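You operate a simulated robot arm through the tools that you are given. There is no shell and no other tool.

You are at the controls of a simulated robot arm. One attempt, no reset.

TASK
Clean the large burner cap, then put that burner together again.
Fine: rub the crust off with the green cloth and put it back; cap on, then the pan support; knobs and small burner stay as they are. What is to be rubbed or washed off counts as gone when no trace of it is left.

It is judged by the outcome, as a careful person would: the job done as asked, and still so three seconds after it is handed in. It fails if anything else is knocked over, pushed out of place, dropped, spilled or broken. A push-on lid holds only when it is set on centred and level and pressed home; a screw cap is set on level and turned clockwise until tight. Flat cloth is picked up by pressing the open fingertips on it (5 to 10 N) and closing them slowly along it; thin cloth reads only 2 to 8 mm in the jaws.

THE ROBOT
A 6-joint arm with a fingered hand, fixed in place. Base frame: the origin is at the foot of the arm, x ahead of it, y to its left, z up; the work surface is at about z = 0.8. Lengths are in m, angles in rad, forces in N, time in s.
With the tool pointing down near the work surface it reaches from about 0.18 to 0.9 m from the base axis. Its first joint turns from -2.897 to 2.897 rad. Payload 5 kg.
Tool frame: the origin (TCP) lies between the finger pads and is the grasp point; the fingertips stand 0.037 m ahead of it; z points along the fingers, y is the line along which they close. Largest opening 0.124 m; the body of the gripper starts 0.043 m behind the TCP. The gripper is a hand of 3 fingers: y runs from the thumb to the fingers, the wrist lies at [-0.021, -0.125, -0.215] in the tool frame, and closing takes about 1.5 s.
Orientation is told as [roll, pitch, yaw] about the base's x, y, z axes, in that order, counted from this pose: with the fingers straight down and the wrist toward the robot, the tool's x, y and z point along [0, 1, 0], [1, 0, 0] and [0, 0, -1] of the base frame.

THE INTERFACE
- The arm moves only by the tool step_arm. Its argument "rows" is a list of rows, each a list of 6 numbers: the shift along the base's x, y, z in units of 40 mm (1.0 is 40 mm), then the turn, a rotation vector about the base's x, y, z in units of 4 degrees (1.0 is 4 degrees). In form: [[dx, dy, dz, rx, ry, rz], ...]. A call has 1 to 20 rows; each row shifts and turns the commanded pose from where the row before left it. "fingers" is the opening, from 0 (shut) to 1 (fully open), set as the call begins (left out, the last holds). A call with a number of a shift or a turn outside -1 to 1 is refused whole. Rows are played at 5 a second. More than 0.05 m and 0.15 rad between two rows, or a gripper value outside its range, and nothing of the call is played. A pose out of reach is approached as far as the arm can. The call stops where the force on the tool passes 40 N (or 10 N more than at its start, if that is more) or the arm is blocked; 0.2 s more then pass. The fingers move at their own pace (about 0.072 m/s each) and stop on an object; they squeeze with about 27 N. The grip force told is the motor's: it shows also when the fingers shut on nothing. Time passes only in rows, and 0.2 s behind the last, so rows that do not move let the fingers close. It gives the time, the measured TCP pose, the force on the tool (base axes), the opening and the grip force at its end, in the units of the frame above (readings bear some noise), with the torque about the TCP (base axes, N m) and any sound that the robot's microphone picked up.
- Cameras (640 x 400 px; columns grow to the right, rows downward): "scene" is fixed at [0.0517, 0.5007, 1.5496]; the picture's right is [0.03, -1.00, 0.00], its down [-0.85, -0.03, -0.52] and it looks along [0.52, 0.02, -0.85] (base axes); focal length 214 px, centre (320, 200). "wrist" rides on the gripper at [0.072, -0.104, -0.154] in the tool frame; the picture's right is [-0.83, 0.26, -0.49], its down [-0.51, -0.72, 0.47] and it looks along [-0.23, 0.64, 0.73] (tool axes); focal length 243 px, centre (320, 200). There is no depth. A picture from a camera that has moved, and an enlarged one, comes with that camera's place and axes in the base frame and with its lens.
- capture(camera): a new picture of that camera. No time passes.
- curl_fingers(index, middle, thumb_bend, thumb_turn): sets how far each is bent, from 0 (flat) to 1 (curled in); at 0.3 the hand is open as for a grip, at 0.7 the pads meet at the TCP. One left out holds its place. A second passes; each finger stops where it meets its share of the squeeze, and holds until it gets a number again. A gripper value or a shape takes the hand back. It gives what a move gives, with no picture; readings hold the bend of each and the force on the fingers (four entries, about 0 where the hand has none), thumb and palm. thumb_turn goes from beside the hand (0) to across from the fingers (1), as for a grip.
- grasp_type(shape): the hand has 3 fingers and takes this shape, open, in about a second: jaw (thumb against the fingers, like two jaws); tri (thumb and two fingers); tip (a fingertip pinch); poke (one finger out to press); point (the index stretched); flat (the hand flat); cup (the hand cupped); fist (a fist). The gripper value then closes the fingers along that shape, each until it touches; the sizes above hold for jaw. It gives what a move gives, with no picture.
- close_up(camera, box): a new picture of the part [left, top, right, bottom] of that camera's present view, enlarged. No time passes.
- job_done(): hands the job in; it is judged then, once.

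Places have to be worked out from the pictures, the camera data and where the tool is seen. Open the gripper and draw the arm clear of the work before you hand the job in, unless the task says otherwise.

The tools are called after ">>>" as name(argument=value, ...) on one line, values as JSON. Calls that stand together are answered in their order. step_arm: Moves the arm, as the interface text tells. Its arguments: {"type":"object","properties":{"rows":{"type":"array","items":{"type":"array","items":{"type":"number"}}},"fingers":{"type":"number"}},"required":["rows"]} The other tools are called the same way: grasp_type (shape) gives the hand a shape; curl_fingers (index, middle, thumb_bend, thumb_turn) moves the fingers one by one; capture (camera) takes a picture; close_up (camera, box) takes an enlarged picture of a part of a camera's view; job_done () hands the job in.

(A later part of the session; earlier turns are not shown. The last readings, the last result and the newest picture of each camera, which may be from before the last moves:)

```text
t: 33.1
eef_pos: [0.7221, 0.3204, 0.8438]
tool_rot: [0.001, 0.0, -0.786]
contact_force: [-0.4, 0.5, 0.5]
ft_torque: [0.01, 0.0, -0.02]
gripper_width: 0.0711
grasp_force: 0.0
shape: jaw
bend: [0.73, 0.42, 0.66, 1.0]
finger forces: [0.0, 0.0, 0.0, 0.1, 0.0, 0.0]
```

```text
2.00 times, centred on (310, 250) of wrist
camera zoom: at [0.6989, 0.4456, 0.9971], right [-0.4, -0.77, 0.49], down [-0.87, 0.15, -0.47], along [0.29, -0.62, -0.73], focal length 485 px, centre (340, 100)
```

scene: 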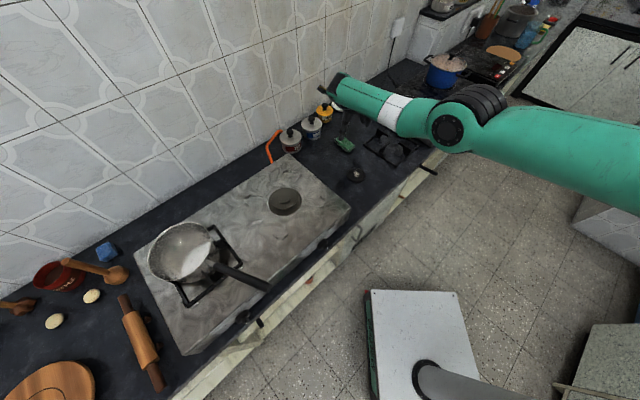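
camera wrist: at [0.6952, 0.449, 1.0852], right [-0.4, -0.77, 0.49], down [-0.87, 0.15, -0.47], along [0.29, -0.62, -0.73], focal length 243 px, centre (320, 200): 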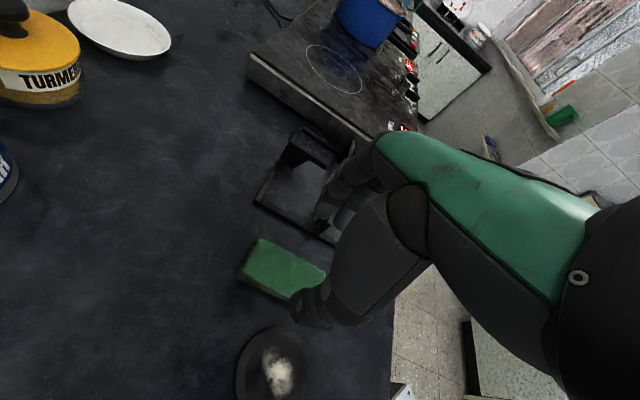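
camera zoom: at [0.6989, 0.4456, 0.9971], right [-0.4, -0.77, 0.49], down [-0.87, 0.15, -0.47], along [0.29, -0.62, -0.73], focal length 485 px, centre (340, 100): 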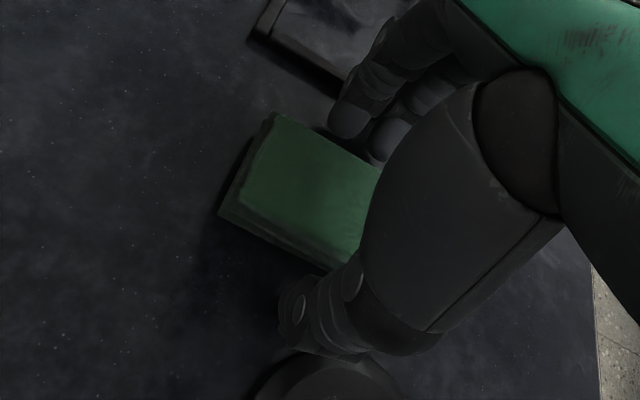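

The tips now sit on either side of the cloth with no contact force. I close the fingers in place.

>>> step_arm(rows=[[0, 0, 0, 0, 0, 0], [0, 0, 0, 0, 0, 0], [0, 0, 0, 0, 0, 0], [0, 0, 0, 0, 0, 0], [0, 0, 0, 0, 0, 0], [0, 0, 0, 0, 0, 0], [0, 0, 0, 0, 0, 0], [0, 0, 0, 0, 0, 0]], fingers=0)

>>> close_up(camera="scene", box=[330, 125, 390, 185])

>>> close_up(camera="wrist", box=[220, 150, 400, 350])

```text
t: 34.9
eef_pos: [0.7223, 0.3209, 0.8433]
tool_rot: [-0.001, 0.0, -0.787]
contact_force: [0.3, 0.8, -0.4]
ft_torque: [-0.01, 0.03, -0.04]
gripper_width: 0.0426
grasp_force: 27.2
shape: jaw
bend: [0.74, 0.52, 0.73, 1.0]
finger forces: [15.7, 8.6, 0.0, 0.0, 24.1, 0.0]
```

```text
6.67 times, centred on (360, 155) of scene
camera zoom: at [0.0517, 0.5007, 1.5496], right [0.03, -1.0, 0.0], down [-0.85, -0.03, -0.52], along [0.52, 0.02, -0.85], focal length 1430 px, centre (53, 500)
```

zoom: 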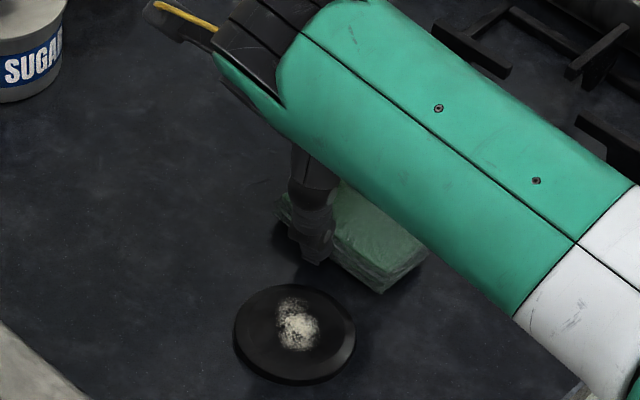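

```text
2.00 times, centred on (310, 250) of wrist
camera zoom: at [0.6988, 0.4456, 0.9971], right [-0.4, -0.77, 0.49], down [-0.87, 0.15, -0.47], along [0.29, -0.62, -0.73], focal length 485 px, centre (340, 100)
```

zoom: 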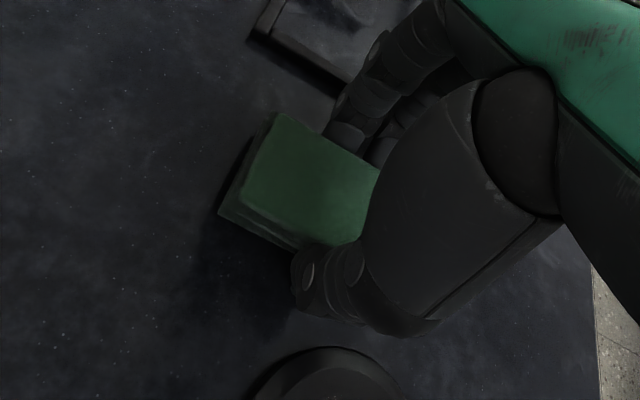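

The fingers closed firmly on the cloth (width 42.6 mm, both fingers and thumb loaded). I lift about 50 mm and check that it comes along.

>>> step_arm(rows=[[0, 0, 0.3, 0, 0, 0], [0, 0, 0.4, 0, 0, 0], [0, 0, 0.4, 0, 0, 0], [0, 0, 0.4, 0, 0, 0], [0, 0, 0, 0, 0, 0]])

>>> close_up(camera="scene", box=[330, 125, 390, 185])

>>> capture(camera="wrist")

```text
t: 36.1
eef_pos: [0.722, 0.3202, 0.9037]
tool_rot: [0.0, 0.0, -0.785]
contact_force: [-0.4, -0.3, -0.3]
ft_torque: [0.01, 0.03, 0.05]
gripper_width: 0.0424
grasp_force: 27.1
shape: jaw
bend: [0.74, 0.52, 0.73, 1.0]
finger forces: [15.7, 8.5, 0.1, 0.1, 24.2, 0.0]
```

```text
6.67 times, centred on (360, 155) of scene
camera zoom: at [0.0517, 0.5007, 1.5496], right [0.03, -1.0, 0.0], down [-0.85, -0.03, -0.52], along [0.52, 0.02, -0.85], focal length 1430 px, centre (53, 500)
```

zoom: 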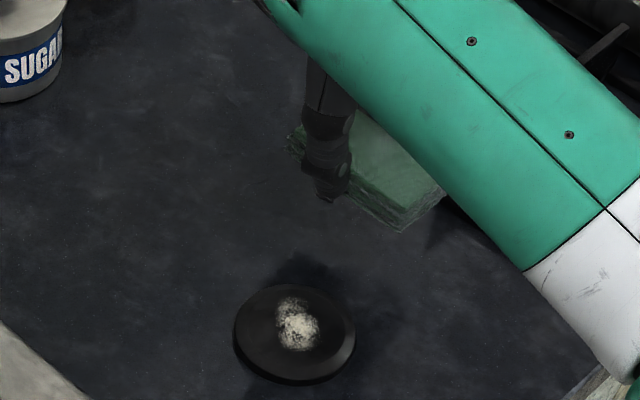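

```text
taken
camera wrist: at [0.6986, 0.4459, 1.0576], right [-0.4, -0.77, 0.49], down [-0.87, 0.15, -0.47], along [0.29, -0.62, -0.73], focal length 243 px, centre (320, 200)
```

wrist: 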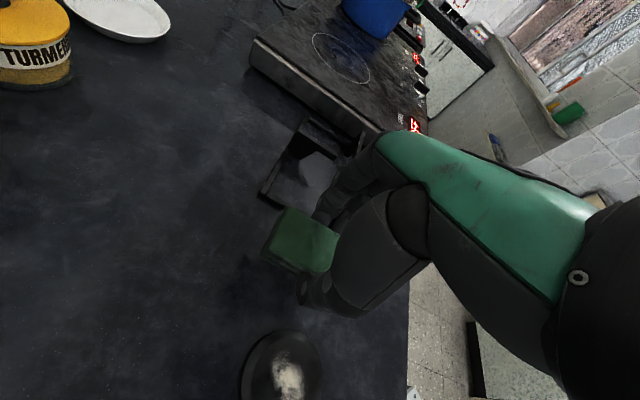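

The cloth is held and clear of the counter (its bottom is about 43 mm below the TCP). I carry it over the cap's centre, near (0.631, 0.358), and come down to just above it.

>>> step_arm(rows=[[-0.57, 0.237, 0, 0, 0, 0], [-0.57, 0.237, 0, 0, 0, 0], [-0.57, 0.237, 0, 0, 0, 0], [-0.57, 0.237, 0, 0, 0, 0], [0, 0, -0.45, 0, 0, 0], [0, 0, -0.4, 0, 0, 0], [0, 0, 0, 0, 0, 0]])

>>> close_up(camera="scene", box=[325, 135, 385, 195])

>>> capture(camera="wrist")

```text
t: 37.7
eef_pos: [0.6308, 0.3585, 0.8697]
tool_rot: [0.0, 0.0, -0.787]
contact_force: [0.3, -1.0, -0.7]
ft_torque: [-0.01, 0.0, 0.0]
gripper_width: 0.0426
grasp_force: 27.1
shape: jaw
bend: [0.74, 0.52, 0.73, 1.0]
finger forces: [15.8, 8.4, 0.0, 0.0, 24.3, 0.0]
```

```text
6.67 times, centred on (355, 165) of scene
camera zoom: at [0.0517, 0.5007, 1.5496], right [0.03, -1.0, 0.0], down [-0.85, -0.03, -0.52], along [0.52, 0.02, -0.85], focal length 1430 px, centre (87, 433)
```

zoom: 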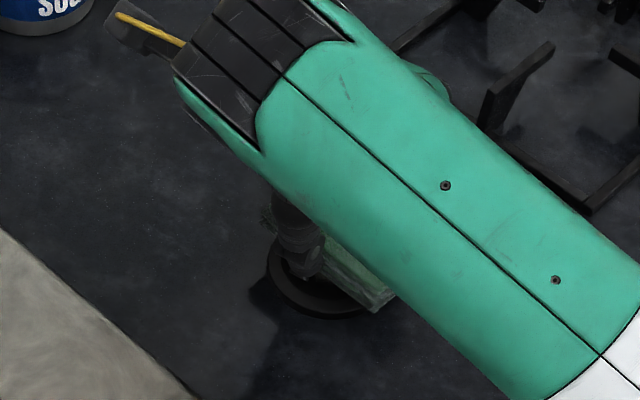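

```text
taken
camera wrist: at [0.6076, 0.4833, 1.0239], right [-0.4, -0.77, 0.49], down [-0.87, 0.15, -0.47], along [0.29, -0.62, -0.73], focal length 243 px, centre (320, 200)
```

wrist: 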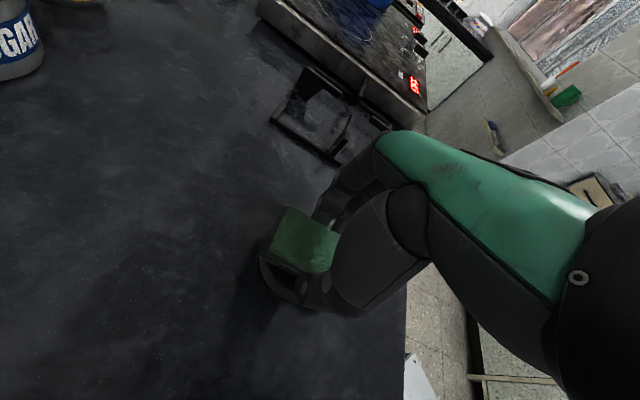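

The cloth is above the cap. I lower in small steps and watch for first contact.

>>> step_arm(rows=[[0, 0, -0.06, 0, 0, 0], [0, 0, -0.06, 0, 0, 0], [0, 0, -0.06, 0, 0, 0], [0, 0, 0, 0, 0, 0]])

```text
t: 38.7
eef_pos: [0.6331, 0.3579, 0.8633]
tool_rot: [0.0, -0.001, -0.787]
contact_force: [0.5, 0.0, -0.4]
ft_torque: [0.0, -0.04, -0.02]
gripper_width: 0.0425
grasp_force: 27.2
shape: jaw
bend: [0.74, 0.52, 0.73, 1.0]
finger forces: [15.8, 8.5, 0.0, 0.1, 24.3, 0.0]
```

No contact at z = 0.863. I go down another few millimetres.

>>> step_arm(rows=[[0, 0, -0.05, 0, 0, 0], [0, 0, -0.05, 0, 0, 0], [0, 0, -0.05, 0, 0, 0], [0, 0, 0, 0, 0, 0]])

```text
t: 39.7
eef_pos: [0.6318, 0.3591, 0.8575]
tool_rot: [0.0, -0.002, -0.787]
contact_force: [0.2, -0.6, -0.4]
ft_torque: [-0.02, -0.02, 0.01]
gripper_width: 0.0423
grasp_force: 27.0
shape: jaw
bend: [0.74, 0.52, 0.73, 1.0]
finger forces: [15.7, 8.6, 0.0, 0.1, 24.3, 0.0]
```

Still free at 0.8575. I continue by 4 mm in 1 mm rows.

>>> step_arm(rows=[[0, 0, -0.04, 0, 0, 0], [0, 0, -0.04, 0, 0, 0], [0, 0, -0.03, 0, 0, 0], [0, 0, 0, 0, 0, 0]])

```text
t: 40.7
eef_pos: [0.6312, 0.3591, 0.8535]
tool_rot: [0.002, -0.002, -0.787]
contact_force: [-1.8, -1.0, 13.6]
ft_torque: [-0.02, 0.04, -0.03]
gripper_width: 0.0429
grasp_force: 26.8
shape: jaw
bend: [0.74, 0.52, 0.73, 1.0]
finger forces: [16.9, 9.5, 0.0, 0.0, 27.0, 0.0]
```

Contact: 13.6 N at z = 0.8535, so the cap's top is at about 0.811. I ease off slightly and make the first rubbing strokes along the cloth's length (±15 mm).

>>> step_arm(rows=[[0, 0, 0.012, 0, 0, 0], [0.13, 0.13, 0, 0, 0, 0], [0.13, 0.13, 0, 0, 0, 0], [-0.18, -0.18, 0, 0, 0, 0], [-0.18, -0.18, 0, 0, 0, 0], [-0.16, -0.16, 0, 0, 0, 0], [0.18, 0.18, 0, 0, 0, 0], [0.18, 0.18, 0, 0, 0, 0], [0.16, 0.16, 0, 0, 0, 0], [-0.18, -0.18, 0, 0, 0, 0], [-0.18, -0.18, 0, 0, 0, 0], [-0.16, -0.16, 0, 0, 0, 0], [0.13, 0.13, 0, 0, 0, 0], [0.13, 0.13, 0, 0, 0, 0], [0, 0, 0, 0, 0, 0]])

>>> capture(camera="wrist")

>>> close_up(camera="scene", box=[325, 135, 385, 195])

```text
t: 43.9
eef_pos: [0.6303, 0.3584, 0.8537]
tool_rot: [0.001, 0.0, -0.787]
contact_force: [-3.1, -4.3, 12.2]
ft_torque: [-0.16, 0.02, 0.03]
gripper_width: 0.0432
grasp_force: 26.4
shape: jaw
bend: [0.74, 0.52, 0.73, 1.0]
finger forces: [17.6, 11.4, 0.1, 0.1, 27.9, 0.0]
```

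```text
taken
camera wrist: at [0.6078, 0.4832, 1.0064], right [-0.4, -0.77, 0.49], down [-0.87, 0.15, -0.47], along [0.29, -0.62, -0.73], focal length 243 px, centre (320, 200)
```

wrist: 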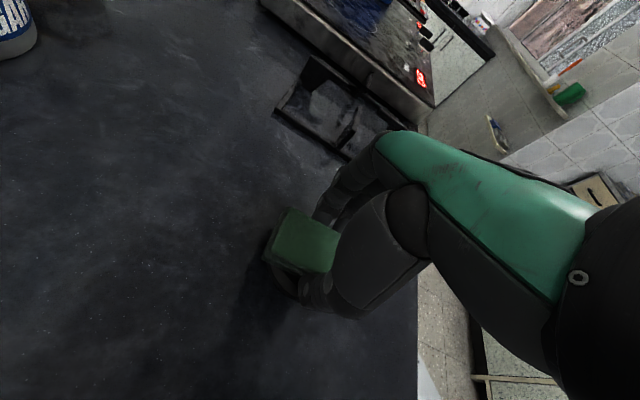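

```text
6.67 times, centred on (355, 165) of scene
camera zoom: at [0.0517, 0.5007, 1.5496], right [0.03, -1.0, 0.0], down [-0.85, -0.03, -0.52], along [0.52, 0.02, -0.85], focal length 1430 px, centre (87, 433)
```

zoom: 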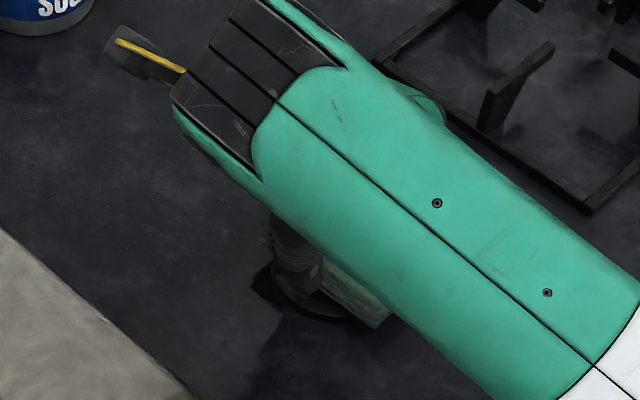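

There is friction of about 5 N under 12 N of pressure. I lift and move aside to see what the strokes did to the crust and whether the cap moved.

>>> step_arm(rows=[[0, 0, 0.5, 0, 0, 0], [0, 0, 0.5, 0, 0, 0], [0.6, -0.25, 0.2, 0, 0, 0], [0.6, -0.25, 0, 0, 0, 0], [0.6, -0.25, 0, 0, 0, 0], [0.5, -0.2, 0, 0, 0, 0], [0, 0, 0, 0, 0, 0]])

>>> close_up(camera="wrist", box=[200, 280, 380, 400])

>>> close_up(camera="scene", box=[330, 145, 380, 195])

```text
t: 45.5
eef_pos: [0.7232, 0.3208, 0.9002]
tool_rot: [0.002, 0.0, -0.788]
contact_force: [0.9, -0.2, -0.5]
ft_torque: [-0.02, -0.01, -0.01]
gripper_width: 0.0433
grasp_force: 27.0
shape: jaw
bend: [0.74, 0.52, 0.73, 1.0]
finger forces: [17.3, 9.2, 0.0, 0.1, 26.3, 0.0]
```

```text
3.33 times, centred on (290, 340) of wrist
camera zoom: at [0.7002, 0.4453, 1.0536], right [-0.4, -0.77, 0.49], down [-0.87, 0.15, -0.47], along [0.29, -0.62, -0.73], focal length 809 px, centre (420, -267)
```

zoom: 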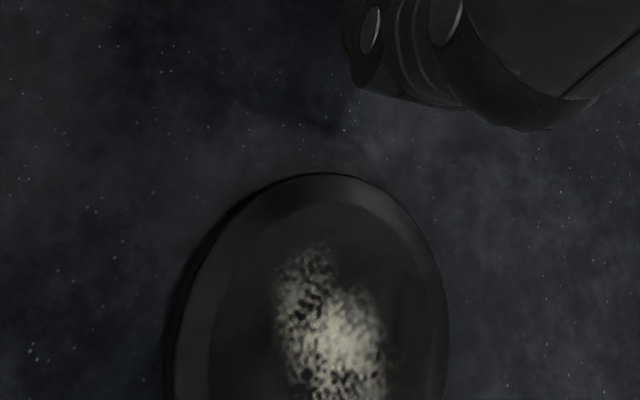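

```text
8.00 times, centred on (355, 170) of scene
camera zoom: at [0.0517, 0.5007, 1.5496], right [0.03, -1.0, 0.0], down [-0.85, -0.03, -0.52], along [0.52, 0.02, -0.85], focal length 1716 px, centre (40, 440)
```

zoom: 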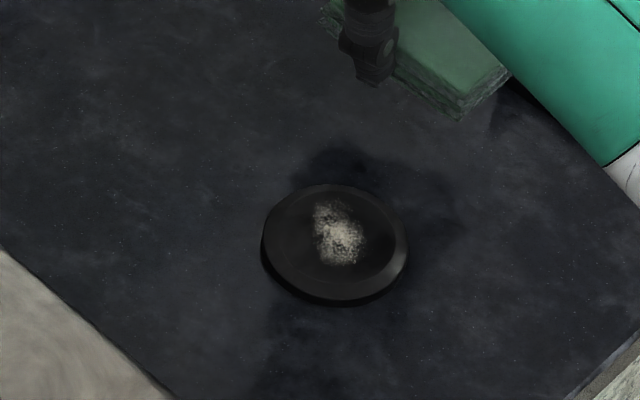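

The strokes thinned the crust and the cap hardly moved, so the method works. I go back over the crust centre (about 0.634, 0.357) and press again for more rubbing.

>>> step_arm(rows=[[-0.57, 0.23, 0, 0, 0, 0], [-0.57, 0.23, 0, 0, 0, 0], [-0.57, 0.23, 0, 0, 0, 0], [-0.52, 0.22, 0, 0, 0, 0], [0, 0, -0.5, 0, 0, 0], [0, 0, -0.5, 0, 0, 0], [0, 0, 0, 0, 0, 0]])

>>> step_arm(rows=[[0, 0, -0.05, 0, 0, 0], [0, 0, -0.05, 0, 0, 0], [0, 0, -0.04, 0, 0, 0], [0, 0, 0, 0, 0, 0]])

```text
t: 47.1
eef_pos: [0.6337, 0.357, 0.8615]
tool_rot: [0.0, 0.001, -0.785]
contact_force: [0.2, 0.4, 0.1]
ft_torque: [0.01, 0.01, -0.01]
gripper_width: 0.0435
grasp_force: 27.6
shape: jaw
bend: [0.74, 0.52, 0.73, 1.0]
finger forces: [17.3, 9.0, 0.0, 0.0, 26.2, 0.1]
```

```text
t: 48.1
eef_pos: [0.6339, 0.3569, 0.8561]
tool_rot: [0.0, 0.0, -0.787]
contact_force: [0.3, -0.4, 0.0]
ft_torque: [-0.01, 0.0, 0.0]
gripper_width: 0.0435
grasp_force: 26.6
shape: jaw
bend: [0.74, 0.52, 0.73, 1.0]
finger forces: [17.2, 9.0, 0.0, 0.0, 26.2, 0.1]
```

Not touching yet at 0.856; I lower 2.5 mm more, which should give around 10 N.

>>> step_arm(rows=[[0, 0, -0.03, 0, 0, 0], [0, 0, -0.03, 0, 0, 0], [0, 0, 0, 0, 0, 0]])

```text
t: 48.9
eef_pos: [0.6351, 0.3572, 0.8532]
tool_rot: [0.002, 0.0, -0.788]
contact_force: [-0.8, -0.6, 4.9]
ft_torque: [-0.02, 0.0, -0.02]
gripper_width: 0.0434
grasp_force: 27.0
shape: jaw
bend: [0.74, 0.52, 0.73, 1.0]
finger forces: [17.3, 9.1, 0.0, 0.1, 26.9, 0.0]
```

Contact at 5 N. I press half a millimetre more and rub in both directions, lengthwise and crosswise.

>>> step_arm(rows=[[0, 0, -0.012, 0, 0, 0], [0.2, 0.2, 0, 0, 0, 0], [-0.2, -0.2, 0, 0, 0, 0], [-0.2, -0.2, 0, 0, 0, 0], [0.2, 0.2, 0, 0, 0, 0], [0.2, 0.2, 0, 0, 0, 0], [-0.2, -0.2, 0, 0, 0, 0], [-0.2, -0.2, 0, 0, 0, 0], [0.2, 0.2, 0, 0, 0, 0], [0.2, 0.2, 0, 0, 0, 0], [-0.2, -0.2, 0, 0, 0, 0], [0.2, -0.2, 0, 0, 0, 0], [-0.2, 0.2, 0, 0, 0, 0], [-0.2, 0.2, 0, 0, 0, 0], [0.2, -0.2, 0, 0, 0, 0], [0.2, -0.2, 0, 0, 0, 0], [-0.2, 0.2, 0, 0, 0, 0], [-0.2, 0.2, 0, 0, 0, 0], [0.2, -0.2, 0, 0, 0, 0], [0, 0, 0, 0, 0, 0]])

>>> close_up(camera="scene", box=[330, 145, 380, 195])

```text
t: 53.1
eef_pos: [0.6333, 0.3588, 0.8514]
tool_rot: [0.0, 0.0, -0.786]
contact_force: [-3.0, 4.5, 12.5]
ft_torque: [0.14, 0.11, -0.02]
gripper_width: 0.0437
grasp_force: 27.2
shape: jaw
bend: [0.74, 0.52, 0.74, 1.0]
finger forces: [16.2, 8.8, 0.0, 0.0, 30.2, 0.0]
```

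```text
8.00 times, centred on (355, 170) of scene
camera zoom: at [0.0517, 0.5007, 1.5496], right [0.03, -1.0, 0.0], down [-0.85, -0.03, -0.52], along [0.52, 0.02, -0.85], focal length 1716 px, centre (40, 440)
```

zoom: 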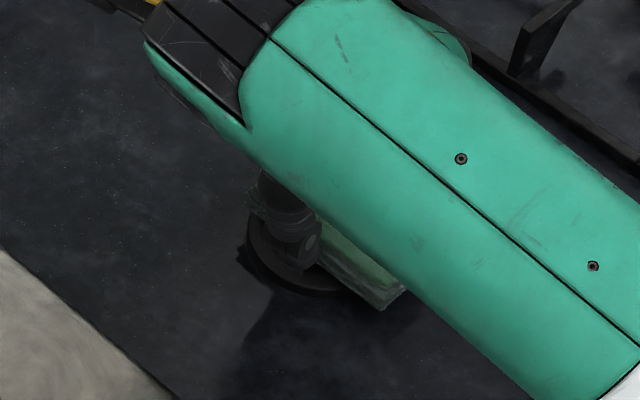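

The cap seems to have slid about a centimetre. I lift and look at the crust and the cap's place again.

>>> step_arm(rows=[[0, 0, 0.5, 0, 0, 0], [0, 0, 0.5, 0, 0, 0], [0.6, -0.25, 0.2, 0, 0, 0], [0.6, -0.25, 0, 0, 0, 0], [0.6, -0.25, 0, 0, 0, 0], [0.5, -0.2, 0, 0, 0, 0], [0, 0, 0, 0, 0, 0]])

>>> close_up(camera="wrist", box=[200, 280, 380, 400])

>>> close_up(camera="scene", box=[330, 145, 380, 195])

```text
t: 54.7
eef_pos: [0.7276, 0.3189, 0.9006]
tool_rot: [0.0, 0.0, -0.787]
contact_force: [-0.5, -0.4, -0.7]
ft_torque: [-0.01, 0.03, -0.02]
gripper_width: 0.0431
grasp_force: 27.3
shape: jaw
bend: [0.74, 0.52, 0.74, 1.0]
finger forces: [17.1, 9.1, 0.0, 0.1, 26.2, 0.1]
```

```text
3.33 times, centred on (290, 340) of wrist
camera zoom: at [0.7035, 0.4439, 1.0536], right [-0.4, -0.77, 0.49], down [-0.87, 0.15, -0.47], along [0.29, -0.62, -0.73], focal length 809 px, centre (420, -267)
```

zoom: 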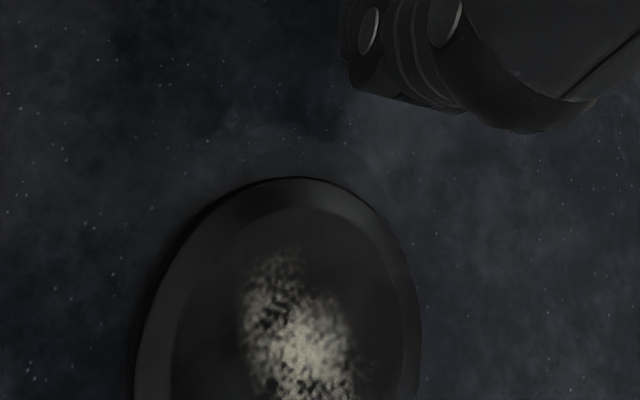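

```text
8.00 times, centred on (355, 170) of scene
camera zoom: at [0.0517, 0.5007, 1.5496], right [0.03, -1.0, 0.0], down [-0.85, -0.03, -0.52], along [0.52, 0.02, -0.85], focal length 1716 px, centre (40, 440)
```

zoom: 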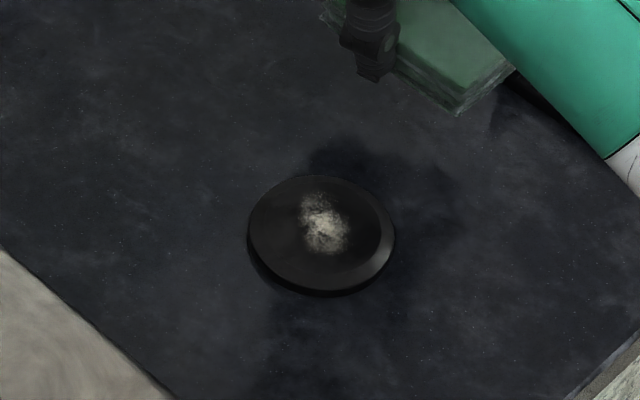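

The cap slid about 1 cm and the crust is only somewhat thinner. I go back over the crust, now near (0.641, 0.362), press, make one stroke and check mid-stroke whether the cloth slides on the cap or carries it along.

>>> step_arm(rows=[[-0.55, 0.27, 0, 0, 0, 0], [-0.55, 0.27, 0, 0, 0, 0], [-0.55, 0.27, 0, 0, 0, 0], [-0.5, 0.26, 0, 0, 0, 0], [0, 0, -0.5, 0, 0, 0], [0, 0, -0.5, 0, 0, 0], [0, 0, -0.1, 0, 0, 0], [0, 0, -0.06, 0, 0, 0], [0, 0, 0, 0, 0, 0]])

>>> step_arm(rows=[[0, 0, -0.03, 0, 0, 0], [0, 0, -0.02, 0, 0, 0], [0, 0, 0, 0, 0, 0]])

```text
t: 56.7
eef_pos: [0.6388, 0.3608, 0.8537]
tool_rot: [0.0, -0.001, -0.785]
contact_force: [0.2, 0.1, 0.6]
ft_torque: [0.05, 0.02, 0.01]
gripper_width: 0.0431
grasp_force: 27.3
shape: jaw
bend: [0.74, 0.52, 0.74, 1.0]
finger forces: [17.1, 9.1, 0.0, 0.0, 26.2, 0.1]
```

```text
t: 57.5
eef_pos: [0.6415, 0.362, 0.8521]
tool_rot: [0.001, -0.003, -0.787]
contact_force: [-2.5, -1.1, 11.2]
ft_torque: [-0.08, 0.06, -0.05]
gripper_width: 0.0433
grasp_force: 27.2
shape: jaw
bend: [0.74, 0.52, 0.74, 1.0]
finger forces: [17.4, 9.6, 0.0, 0.0, 27.3, 0.1]
```

Pressed at 11 N. I stroke 17 mm outward and look at the cap while the cloth is displaced.

>>> close_up(camera="scene", box=[330, 145, 380, 195])

>>> step_arm(rows=[[0.15, 0.15, 0, 0, 0, 0], [0.15, 0.15, 0, 0, 0, 0], [0, 0, 0, 0, 0, 0]])

>>> close_up(camera="scene", box=[330, 145, 380, 195])

>>> step_arm(rows=[[-0.15, -0.15, 0, 0, 0, 0], [-0.15, -0.15, 0, 0, 0, 0], [-0.15, -0.15, 0, 0, 0, 0], [-0.15, -0.15, 0, 0, 0, 0], [0, 0, 0, 0, 0, 0]])

>>> close_up(camera="scene", box=[330, 145, 380, 195])

```text
8.00 times, centred on (355, 170) of scene
camera zoom: at [0.0517, 0.5007, 1.5496], right [0.03, -1.0, 0.0], down [-0.85, -0.03, -0.52], along [0.52, 0.02, -0.85], focal length 1716 px, centre (40, 440)
```

zoom: 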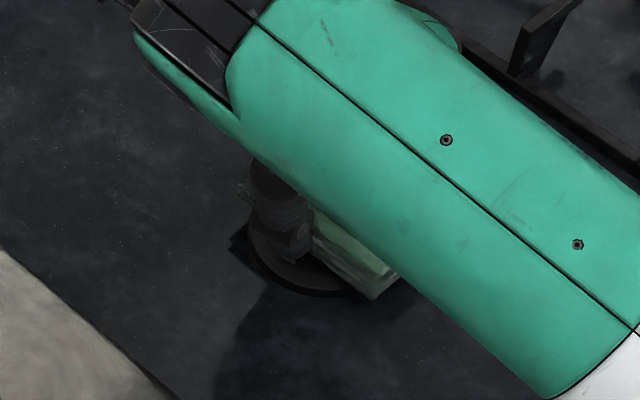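

```text
t: 58.3
eef_pos: [0.6515, 0.3735, 0.8524]
tool_rot: [0.001, 0.0, -0.787]
contact_force: [-2.6, -3.0, 13.3]
ft_torque: [-0.14, 0.05, -0.04]
gripper_width: 0.0435
grasp_force: 27.0
shape: jaw
bend: [0.74, 0.52, 0.74, 1.0]
finger forces: [17.1, 10.8, 0.0, 0.0, 27.9, 0.0]
```

```text
8.00 times, centred on (355, 170) of scene
camera zoom: at [0.0517, 0.5007, 1.5496], right [0.03, -1.0, 0.0], down [-0.85, -0.03, -0.52], along [0.52, 0.02, -0.85], focal length 1716 px, centre (40, 440)
```

zoom: 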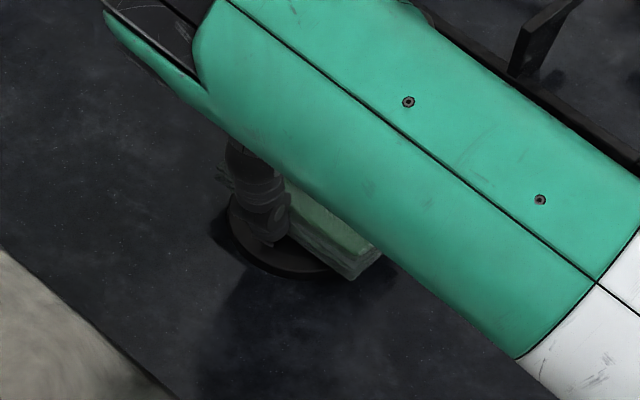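

```text
t: 59.5
eef_pos: [0.6285, 0.3499, 0.8527]
tool_rot: [0.001, 0.0, -0.786]
contact_force: [3.6, 4.3, 14.1]
ft_torque: [0.11, -0.07, 0.0]
gripper_width: 0.0435
grasp_force: 27.1
shape: jaw
bend: [0.74, 0.52, 0.74, 1.0]
finger forces: [18.0, 8.7, 0.1, 0.0, 27.0, 0.0]
```

```text
8.00 times, centred on (355, 170) of scene
camera zoom: at [0.0517, 0.5007, 1.5496], right [0.03, -1.0, 0.0], down [-0.85, -0.03, -0.52], along [0.52, 0.02, -0.85], focal length 1716 px, centre (40, 440)
```

zoom: 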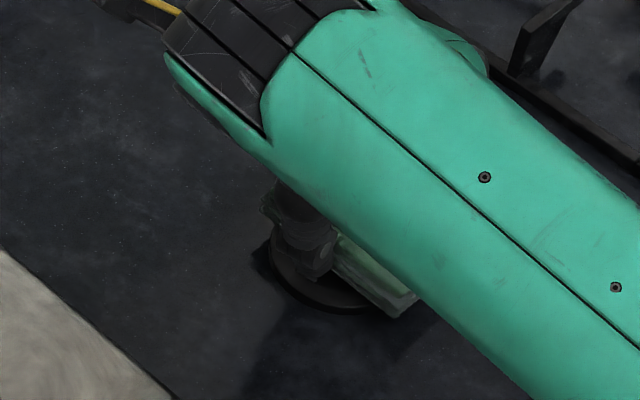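

The cap travels with the cloth, so straight strokes barely rub it. I try twisting the cloth on the spot, because the cap's rim on the counter should resist turning more than the cloth's contact can turn it.

>>> step_arm(rows=[[0, 0, 0.005, 0, 0, 1], [0, 0, 0, 0, 0, 1], [0, 0, 0, 0, 0, 1], [0, 0, 0, 0, 0, 1], [0, 0, 0, 0, 0, 1], [0, 0, 0, 0, 0, -1], [0, 0, 0, 0, 0, -1], [0, 0, 0, 0, 0, -1], [0, 0, 0, 0, 0, -1], [0, 0, 0, 0, 0, -1], [0, 0, 0, 0, 0, -1], [0, 0, 0, 0, 0, -1], [0, 0, 0, 0, 0, -1], [0, 0, 0, 0, 0, 1], [0, 0, 0, 0, 0, 1], [0, 0, 0, 0, 0, 1], [0, 0, 0, 0, 0, 1], [0, 0, 0, 0, 0, 1], [0, 0, 0, 0, 0, 1], [0, 0, 0, 0, 0, 0]])

>>> step_arm(rows=[[0, 0, 0.5, 0, 0, 0], [0, 0, 0.5, 0, 0, 0], [0.6, -0.25, 0.2, 0, 0, 0], [0.6, -0.25, 0, 0, 0, 0], [0.6, -0.25, 0, 0, 0, 0], [0.5, -0.2, 0, 0, 0, -0.5], [0, 0, 0, 0, 0, -0.5], [0, 0, 0, 0, 0, 0]])

>>> close_up(camera="scene", box=[330, 145, 380, 195])

>>> close_up(camera="wrist", box=[200, 280, 380, 400])

```text
t: 63.7
eef_pos: [0.6284, 0.3501, 0.8517]
tool_rot: [0.001, 0.0, -0.576]
contact_force: [-1.1, -1.4, 11.4]
ft_torque: [0.04, 0.02, -0.22]
gripper_width: 0.0437
grasp_force: 27.1
shape: jaw
bend: [0.74, 0.53, 0.74, 1.0]
finger forces: [19.2, 8.0, 0.0, 0.1, 27.0, 0.0]
```

```text
t: 65.5
eef_pos: [0.72, 0.3114, 0.9002]
tool_rot: [0.0, -0.001, -0.647]
contact_force: [-0.7, -0.1, 0.1]
ft_torque: [0.01, -0.02, -0.02]
gripper_width: 0.0431
grasp_force: 27.4
shape: jaw
bend: [0.74, 0.53, 0.74, 1.0]
finger forces: [17.0, 9.2, 0.0, 0.0, 26.2, 0.0]
```

```text
8.00 times, centred on (355, 170) of scene
camera zoom: at [0.0517, 0.5007, 1.5496], right [0.03, -1.0, 0.0], down [-0.85, -0.03, -0.52], along [0.52, 0.02, -0.85], focal length 1716 px, centre (40, 440)
```

zoom: 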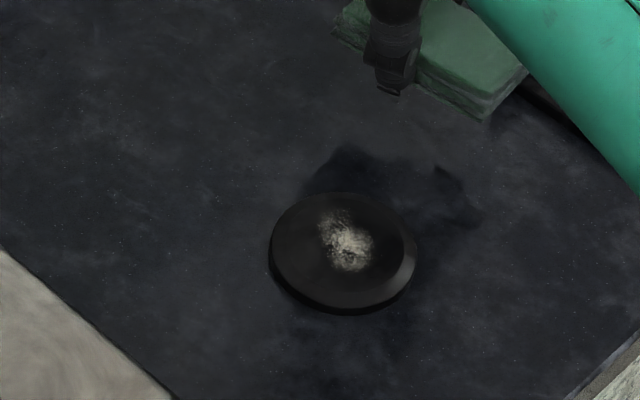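

```text
3.33 times, centred on (290, 340) of wrist
camera zoom: at [0.6801, 0.432, 1.053], right [-0.29, -0.82, 0.49], down [-0.88, 0.03, -0.47], along [0.37, -0.57, -0.73], focal length 809 px, centre (420, -267)
```

zoom: 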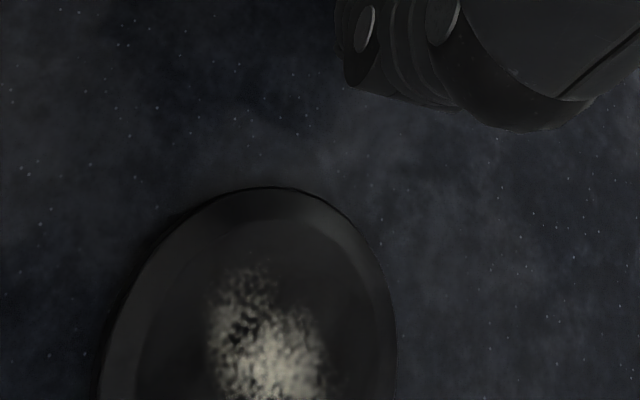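

Twisting helped only a little. Instead I'll brace the cap: drag it under the cloth to the stove's side wall (about x−y = 0.005) and stroke toward that wall, so it cannot run along. First I turn the hand to about +43° and return above the cap at (0.634, 0.354).

>>> step_arm(rows=[[-0.1075, 0.054, 0, 0, 0, 1], [-0.1075, 0.054, 0, 0, 0, 1], [-0.1075, 0.054, 0, 0, 0, 1], [-0.1075, 0.054, 0, 0, 0, 1], [-0.1075, 0.054, 0, 0, 0, 1], [-0.1075, 0.054, 0, 0, 0, 1], [-0.1075, 0.054, 0, 0, 0, 1], [-0.1075, 0.054, 0, 0, 0, 1], [-0.1075, 0.054, 0, 0, 0, 1], [-0.1075, 0.054, 0, 0, 0, 1], [-0.1075, 0.054, 0, 0, 0, 1], [-0.1075, 0.054, 0, 0, 0, 1], [-0.1075, 0.054, 0, 0, 0, 1], [-0.1075, 0.054, 0, 0, 0, 1], [-0.1075, 0.054, 0, 0, 0, 1], [-0.1075, 0.054, 0, 0, 0, 1], [-0.1075, 0.054, 0, 0, 0, 1], [-0.1075, 0.054, 0, 0, 0, 1], [-0.1075, 0.054, 0, 0, 0, 1], [-0.1075, 0.054, 0, 0, 0, 1]])

>>> capture(camera="wrist")

>>> capture(camera="scene")

```text
t: 69.7
eef_pos: [0.6329, 0.3552, 0.9004]
tool_rot: [-0.002, -0.001, 0.749]
contact_force: [-0.2, 0.2, -1.0]
ft_torque: [-0.03, 0.0, 0.0]
gripper_width: 0.043
grasp_force: 26.7
shape: jaw
bend: [0.74, 0.53, 0.74, 1.0]
finger forces: [17.0, 9.2, 0.1, 0.0, 26.1, 0.0]
```

```text
taken
camera wrist: at [0.5074, 0.3374, 1.0534], right [0.76, -0.43, 0.49], down [-0.18, -0.86, -0.47], along [0.63, 0.27, -0.73], focal length 243 px, centre (320, 200)
```

wrist: 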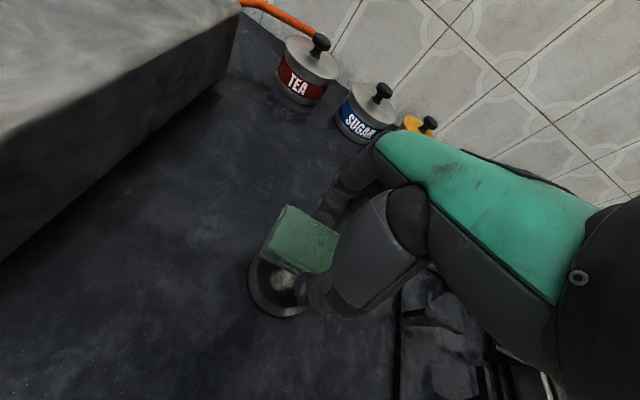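

```text
taken
```

scene: 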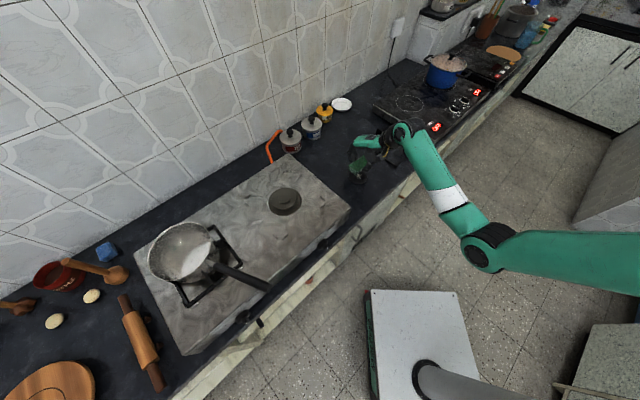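

This view shows the cap and crust right under the cloth and the stove wall at left (base line x ≈ y, top at z ≈ 0.90). I lower onto the cap here.

>>> step_arm(rows=[[-0.05, 0, -0.5, 0, 0, 0], [-0.05, 0, -0.5, 0, 0, 0], [0, 0, -0.12, 0, 0, 0], [0, 0, -0.05, 0, 0, 0], [0, 0, 0, 0, 0, 0]])

>>> step_arm(rows=[[0, 0, -0.03, 0, 0, 0], [0, 0, 0, 0, 0, 0]])

```text
t: 70.9
eef_pos: [0.6289, 0.3552, 0.8536]
tool_rot: [-0.001, 0.001, 0.75]
contact_force: [-0.4, 0.1, -0.2]
ft_torque: [0.0, -0.01, -0.02]
gripper_width: 0.0434
grasp_force: 27.3
shape: jaw
bend: [0.74, 0.53, 0.74, 1.0]
finger forces: [16.9, 9.2, 0.1, 0.0, 26.2, 0.1]
```

```text
t: 71.5
eef_pos: [0.6292, 0.356, 0.8534]
tool_rot: [0.0, -0.003, 0.748]
contact_force: [-1.7, -1.3, 6.7]
ft_torque: [-0.05, 0.06, 0.0]
gripper_width: 0.0435
grasp_force: 26.8
shape: jaw
bend: [0.74, 0.53, 0.74, 1.0]
finger forces: [16.4, 8.8, 0.0, 0.1, 27.8, 0.0]
```

Contact at 6.7 N. I drag the cap with the cloth about 13 cm toward the stove wall.

>>> step_arm(rows=[[-0.177, 0.177, 0, 0, 0, 0], [-0.177, 0.177, 0, 0, 0, 0], [-0.177, 0.177, 0, 0, 0, 0], [-0.177, 0.177, 0, 0, 0, 0], [-0.177, 0.177, 0, 0, 0, 0], [-0.177, 0.177, 0, 0, 0, 0], [-0.177, 0.177, 0, 0, 0, 0], [-0.177, 0.177, 0, 0, 0, 0], [-0.177, 0.177, 0, 0, 0, 0], [-0.177, 0.177, 0, 0, 0, 0], [-0.177, 0.177, 0, 0, 0, 0], [-0.177, 0.177, 0, 0, 0, 0], [0, 0, 0, 0, 0, 0]])

>>> capture(camera="wrist")

>>> close_up(camera="scene", box=[300, 140, 380, 220])

```text
t: 74.3
eef_pos: [0.5451, 0.4408, 0.8518]
tool_rot: [-0.001, -0.001, 0.748]
contact_force: [-0.6, -0.6, -0.5]
ft_torque: [0.03, -0.05, 0.01]
gripper_width: 0.0431
grasp_force: 26.7
shape: jaw
bend: [0.74, 0.52, 0.74, 1.0]
finger forces: [16.8, 9.5, 0.1, 0.0, 26.1, 0.0]
```

```text
taken
camera wrist: at [0.418, 0.4228, 1.0054], right [0.76, -0.43, 0.49], down [-0.18, -0.86, -0.47], along [0.63, 0.27, -0.73], focal length 243 px, centre (320, 200)
```

wrist: 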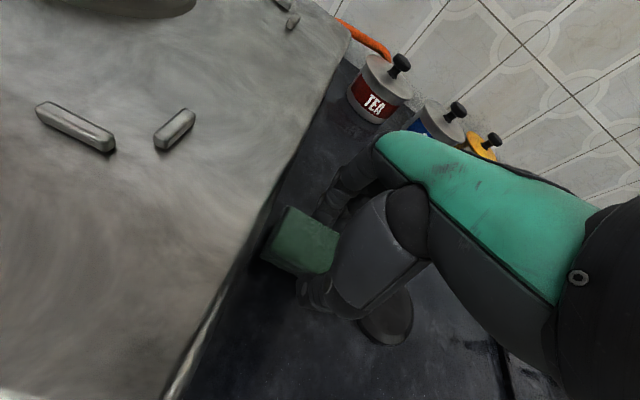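

```text
5.00 times, centred on (340, 180) of scene
camera zoom: at [0.0517, 0.5007, 1.5496], right [0.03, -1.0, 0.0], down [-0.85, -0.03, -0.52], along [0.52, 0.02, -0.85], focal length 1072 px, centre (220, 300)
```

zoom: 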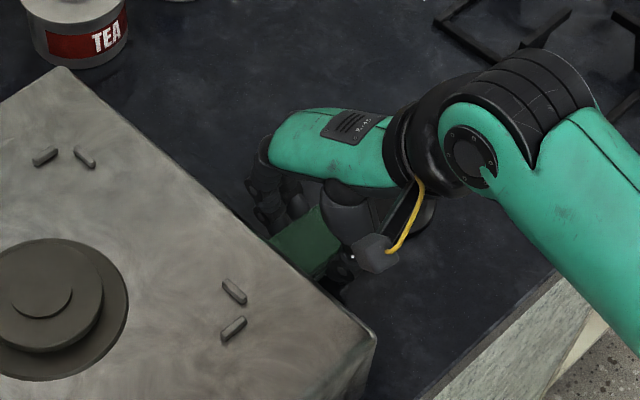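

The cloth slid off over the cap, which stayed behind near (0.59, 0.37), so at this lower pressure there is real rubbing. I lift and look at the crust from the wrist camera.

>>> step_arm(rows=[[0, 0, 0.6, 0, 0, 0], [0, 0, 0.6, 0, 0, 0], [0.3, 0.3, 0, 0, 0, 0], [0.5, 0.3, 0, 0, 0, 0], [0.5, 0.2, 0, 0, 0, 0], [0, 0, 0, 0, 0, 0]])

>>> capture(camera="wrist")

>>> close_up(camera="scene", box=[315, 140, 375, 200])

```text
t: 75.7
eef_pos: [0.5979, 0.4729, 0.8995]
tool_rot: [-0.002, -0.001, 0.75]
contact_force: [0.8, 0.6, -0.1]
ft_torque: [0.02, -0.01, 0.03]
gripper_width: 0.0433
grasp_force: 27.1
shape: jaw
bend: [0.74, 0.52, 0.74, 1.0]
finger forces: [16.6, 9.5, 0.1, 0.0, 26.2, 0.0]
```

```text
taken
camera wrist: at [0.4705, 0.4544, 1.0532], right [0.76, -0.43, 0.49], down [-0.18, -0.86, -0.47], along [0.63, 0.27, -0.73], focal length 243 px, centre (320, 200)
```

wrist: 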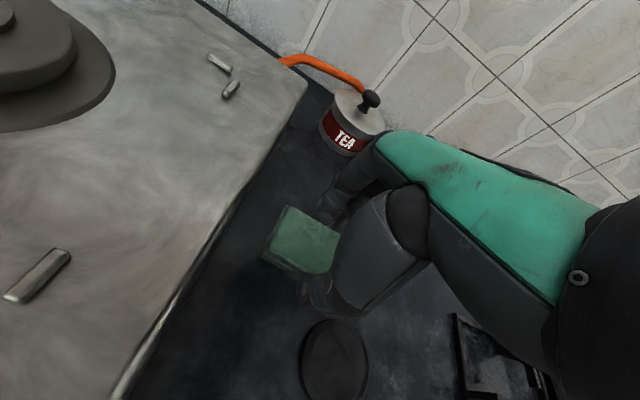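

```text
6.67 times, centred on (345, 170) of scene
camera zoom: at [0.0517, 0.5007, 1.5496], right [0.03, -1.0, 0.0], down [-0.85, -0.03, -0.52], along [0.52, 0.02, -0.85], focal length 1430 px, centre (153, 400)
```

zoom: 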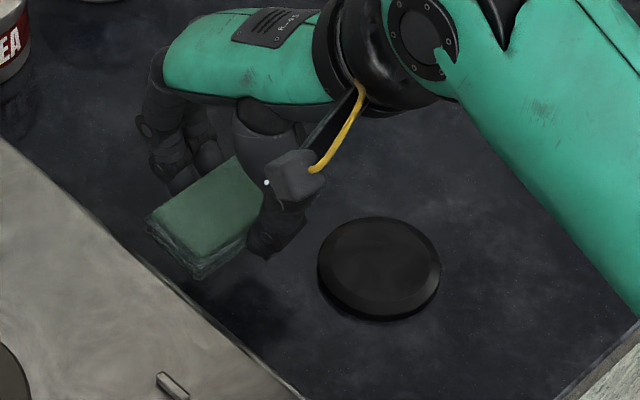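

The crust seems to be gone. I enlarge both views of the cap to check for any trace.

>>> close_up(camera="wrist", box=[285, 305, 385, 400])

>>> close_up(camera="scene", box=[340, 157, 362, 179])

```text
4.21 times, centred on (335, 352) of wrist
camera zoom: at [0.4705, 0.4544, 1.0532], right [0.76, -0.43, 0.49], down [-0.18, -0.86, -0.47], along [0.63, 0.27, -0.73], focal length 1022 px, centre (257, -442)
```

zoom: 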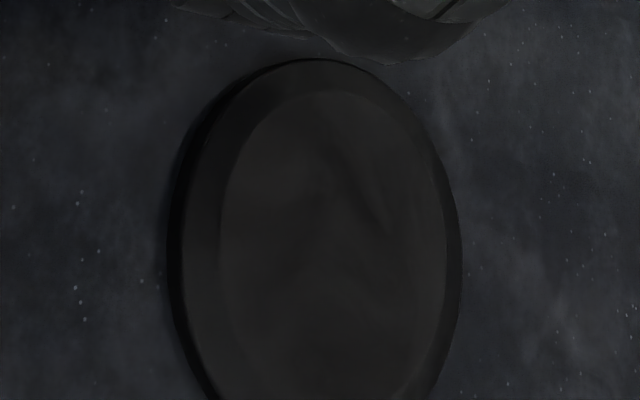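

```text
16.00 times, centred on (351, 168) of scene
camera zoom: at [0.0517, 0.5007, 1.5496], right [0.03, -1.0, 0.0], down [-0.85, -0.03, -0.52], along [0.52, 0.02, -0.85], focal length 3432 px, centre (-176, 712)
```

zoom: 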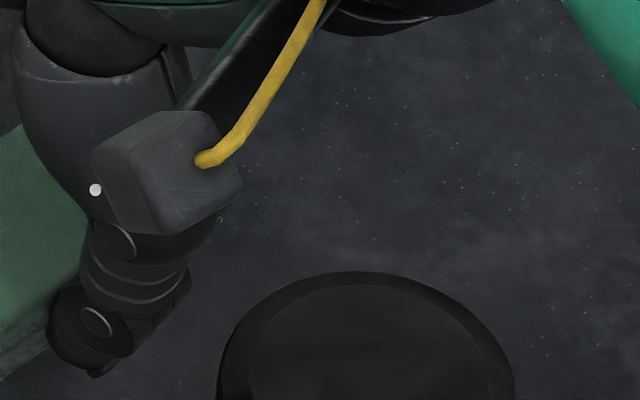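

The visible part is clean; I check the whole cap top from the scene camera once more.

>>> close_up(camera="scene", box=[342, 168, 366, 192])

```text
16.00 times, centred on (354, 180) of scene
camera zoom: at [0.0517, 0.5007, 1.5496], right [0.03, -1.0, 0.0], down [-0.85, -0.03, -0.52], along [0.52, 0.02, -0.85], focal length 3432 px, centre (-224, 520)
```

zoom: 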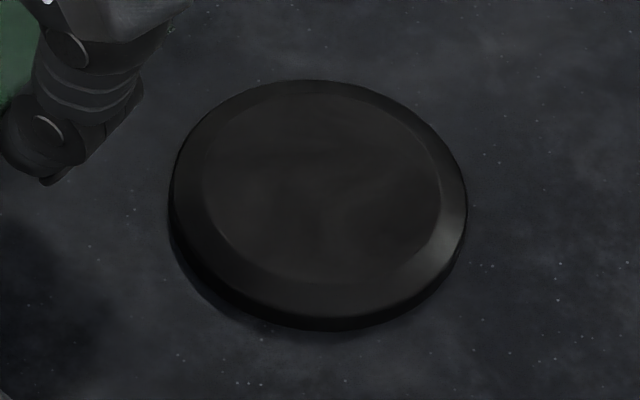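

No trace is visible. For certainty I make one more light pass: over the cap, now at about (0.602, 0.374), and down to contact.

>>> step_arm(rows=[[0.16, -0.95, 0, 0, 0, 0], [0.16, -0.95, 0, 0, 0, 0], [0.16, -0.95, 0, 0, 0, 0], [0, 0, -0.5, 0, 0, 0], [0, 0, -0.5, 0, 0, 0], [0, 0, -0.14, 0, 0, 0], [0, 0, 0, 0, 0, 0]])

>>> step_arm(rows=[[0, 0, -0.025, 0, 0, 0], [0, 0, 0, 0, 0, 0]])

```text
t: 77.3
eef_pos: [0.6163, 0.359, 0.855]
tool_rot: [-0.002, -0.001, 0.75]
contact_force: [0.4, 0.4, -0.2]
ft_torque: [0.03, -0.01, -0.03]
gripper_width: 0.0435
grasp_force: 26.8
shape: jaw
bend: [0.74, 0.52, 0.74, 1.0]
finger forces: [16.5, 9.4, 0.0, 0.0, 25.9, 0.0]
```

```text
t: 77.9
eef_pos: [0.6161, 0.3587, 0.8551]
tool_rot: [-0.001, 0.001, 0.75]
contact_force: [0.1, -0.4, 0.1]
ft_torque: [0.01, -0.05, 0.01]
gripper_width: 0.0434
grasp_force: 27.0
shape: jaw
bend: [0.74, 0.52, 0.74, 1.0]
finger forces: [16.5, 9.3, 0.0, 0.0, 25.8, 0.0]
```

Just above the cap still. I go down 2 mm more.

>>> step_arm(rows=[[0, 0, -0.03, 0, 0, 0], [0, 0, -0.02, 0, 0, 0], [0, 0, 0, 0, 0, 0]])

```text
t: 78.7
eef_pos: [0.6182, 0.3584, 0.8528]
tool_rot: [0.001, -0.001, 0.747]
contact_force: [-2.2, -2.0, 6.9]
ft_torque: [0.0, 0.05, 0.03]
gripper_width: 0.043
grasp_force: 27.2
shape: jaw
bend: [0.74, 0.52, 0.74, 1.0]
finger forces: [16.2, 9.2, 0.0, 0.0, 27.3, 0.0]
```

Contact at 7 N. I rub forward and back along the cloth's length and then lift.

>>> step_arm(rows=[[-0.18, 0.18, 0, 0, 0, 0], [-0.18, 0.18, 0, 0, 0, 0], [-0.18, 0.18, 0, 0, 0, 0], [-0.18, 0.18, 0, 0, 0, 0], [0.18, -0.18, 0, 0, 0, 0], [0.18, -0.18, 0, 0, 0, 0], [0.18, -0.18, 0, 0, 0, 0], [0.18, -0.18, 0, 0, 0, 0], [-0.18, 0.18, 0, 0, 0, 0], [-0.18, 0.18, 0, 0, 0, 0], [-0.18, 0.18, 0, 0, 0, 0], [-0.18, 0.18, 0, 0, 0, 0], [0, 0, 0, 0, 0, 0]])

>>> step_arm(rows=[[0, 0, 0.6, 0, 0, 0], [0, 0, 0.6, 0, 0, 0], [0.5, 0.5, 0, 0, 0, 0], [0.5, 0.5, 0, 0, 0, 0], [0.5, 0.5, 0, 0, 0, 0], [0.4, 0.5, 0, 0, 0, 0], [0, 0, 0, 0, 0, 0]])

>>> capture(camera="wrist")

>>> close_up(camera="scene", box=[325, 150, 375, 200])

```text
t: 81.5
eef_pos: [0.5871, 0.3866, 0.8521]
tool_rot: [0.0, -0.001, 0.747]
contact_force: [3.9, -3.8, 14.6]
ft_torque: [-0.07, -0.2, -0.05]
gripper_width: 0.0437
grasp_force: 27.7
shape: jaw
bend: [0.74, 0.52, 0.74, 1.0]
finger forces: [17.2, 11.0, 0.1, 0.0, 27.7, 0.0]
```

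```text
t: 83.1
eef_pos: [0.663, 0.4685, 0.899]
tool_rot: [-0.001, 0.001, 0.751]
contact_force: [-0.3, -0.7, -0.2]
ft_torque: [-0.01, 0.0, -0.04]
gripper_width: 0.0435
grasp_force: 27.1
shape: jaw
bend: [0.74, 0.52, 0.74, 1.0]
finger forces: [16.8, 8.9, 0.0, 0.0, 25.6, 0.0]
```

```text
taken
camera wrist: at [0.5368, 0.45, 1.0531], right [0.76, -0.43, 0.49], down [-0.18, -0.86, -0.47], along [0.63, 0.27, -0.73], focal length 243 px, centre (320, 200)
```

wrist: 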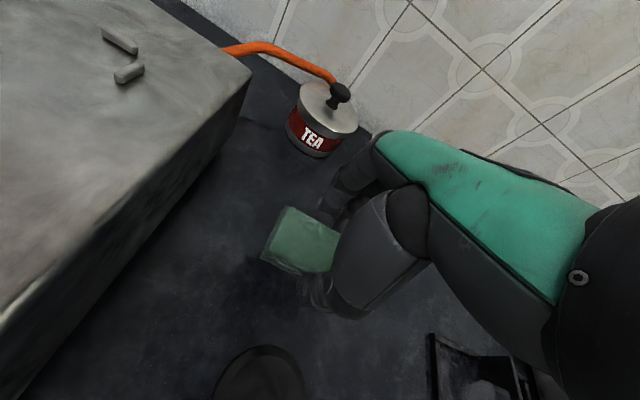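

```text
8.00 times, centred on (350, 175) of scene
camera zoom: at [0.0517, 0.5007, 1.5496], right [0.03, -1.0, 0.0], down [-0.85, -0.03, -0.52], along [0.52, 0.02, -0.85], focal length 1716 px, centre (80, 400)
```

zoom: 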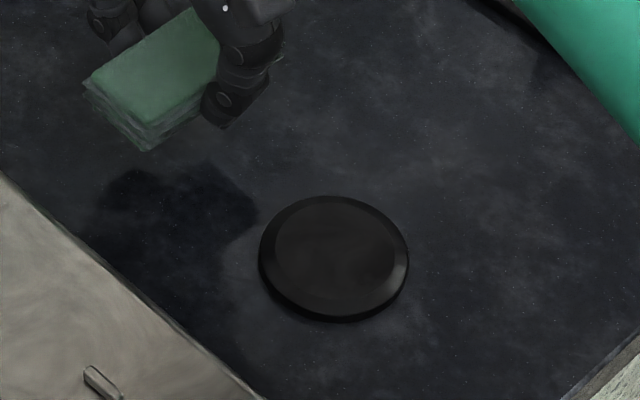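

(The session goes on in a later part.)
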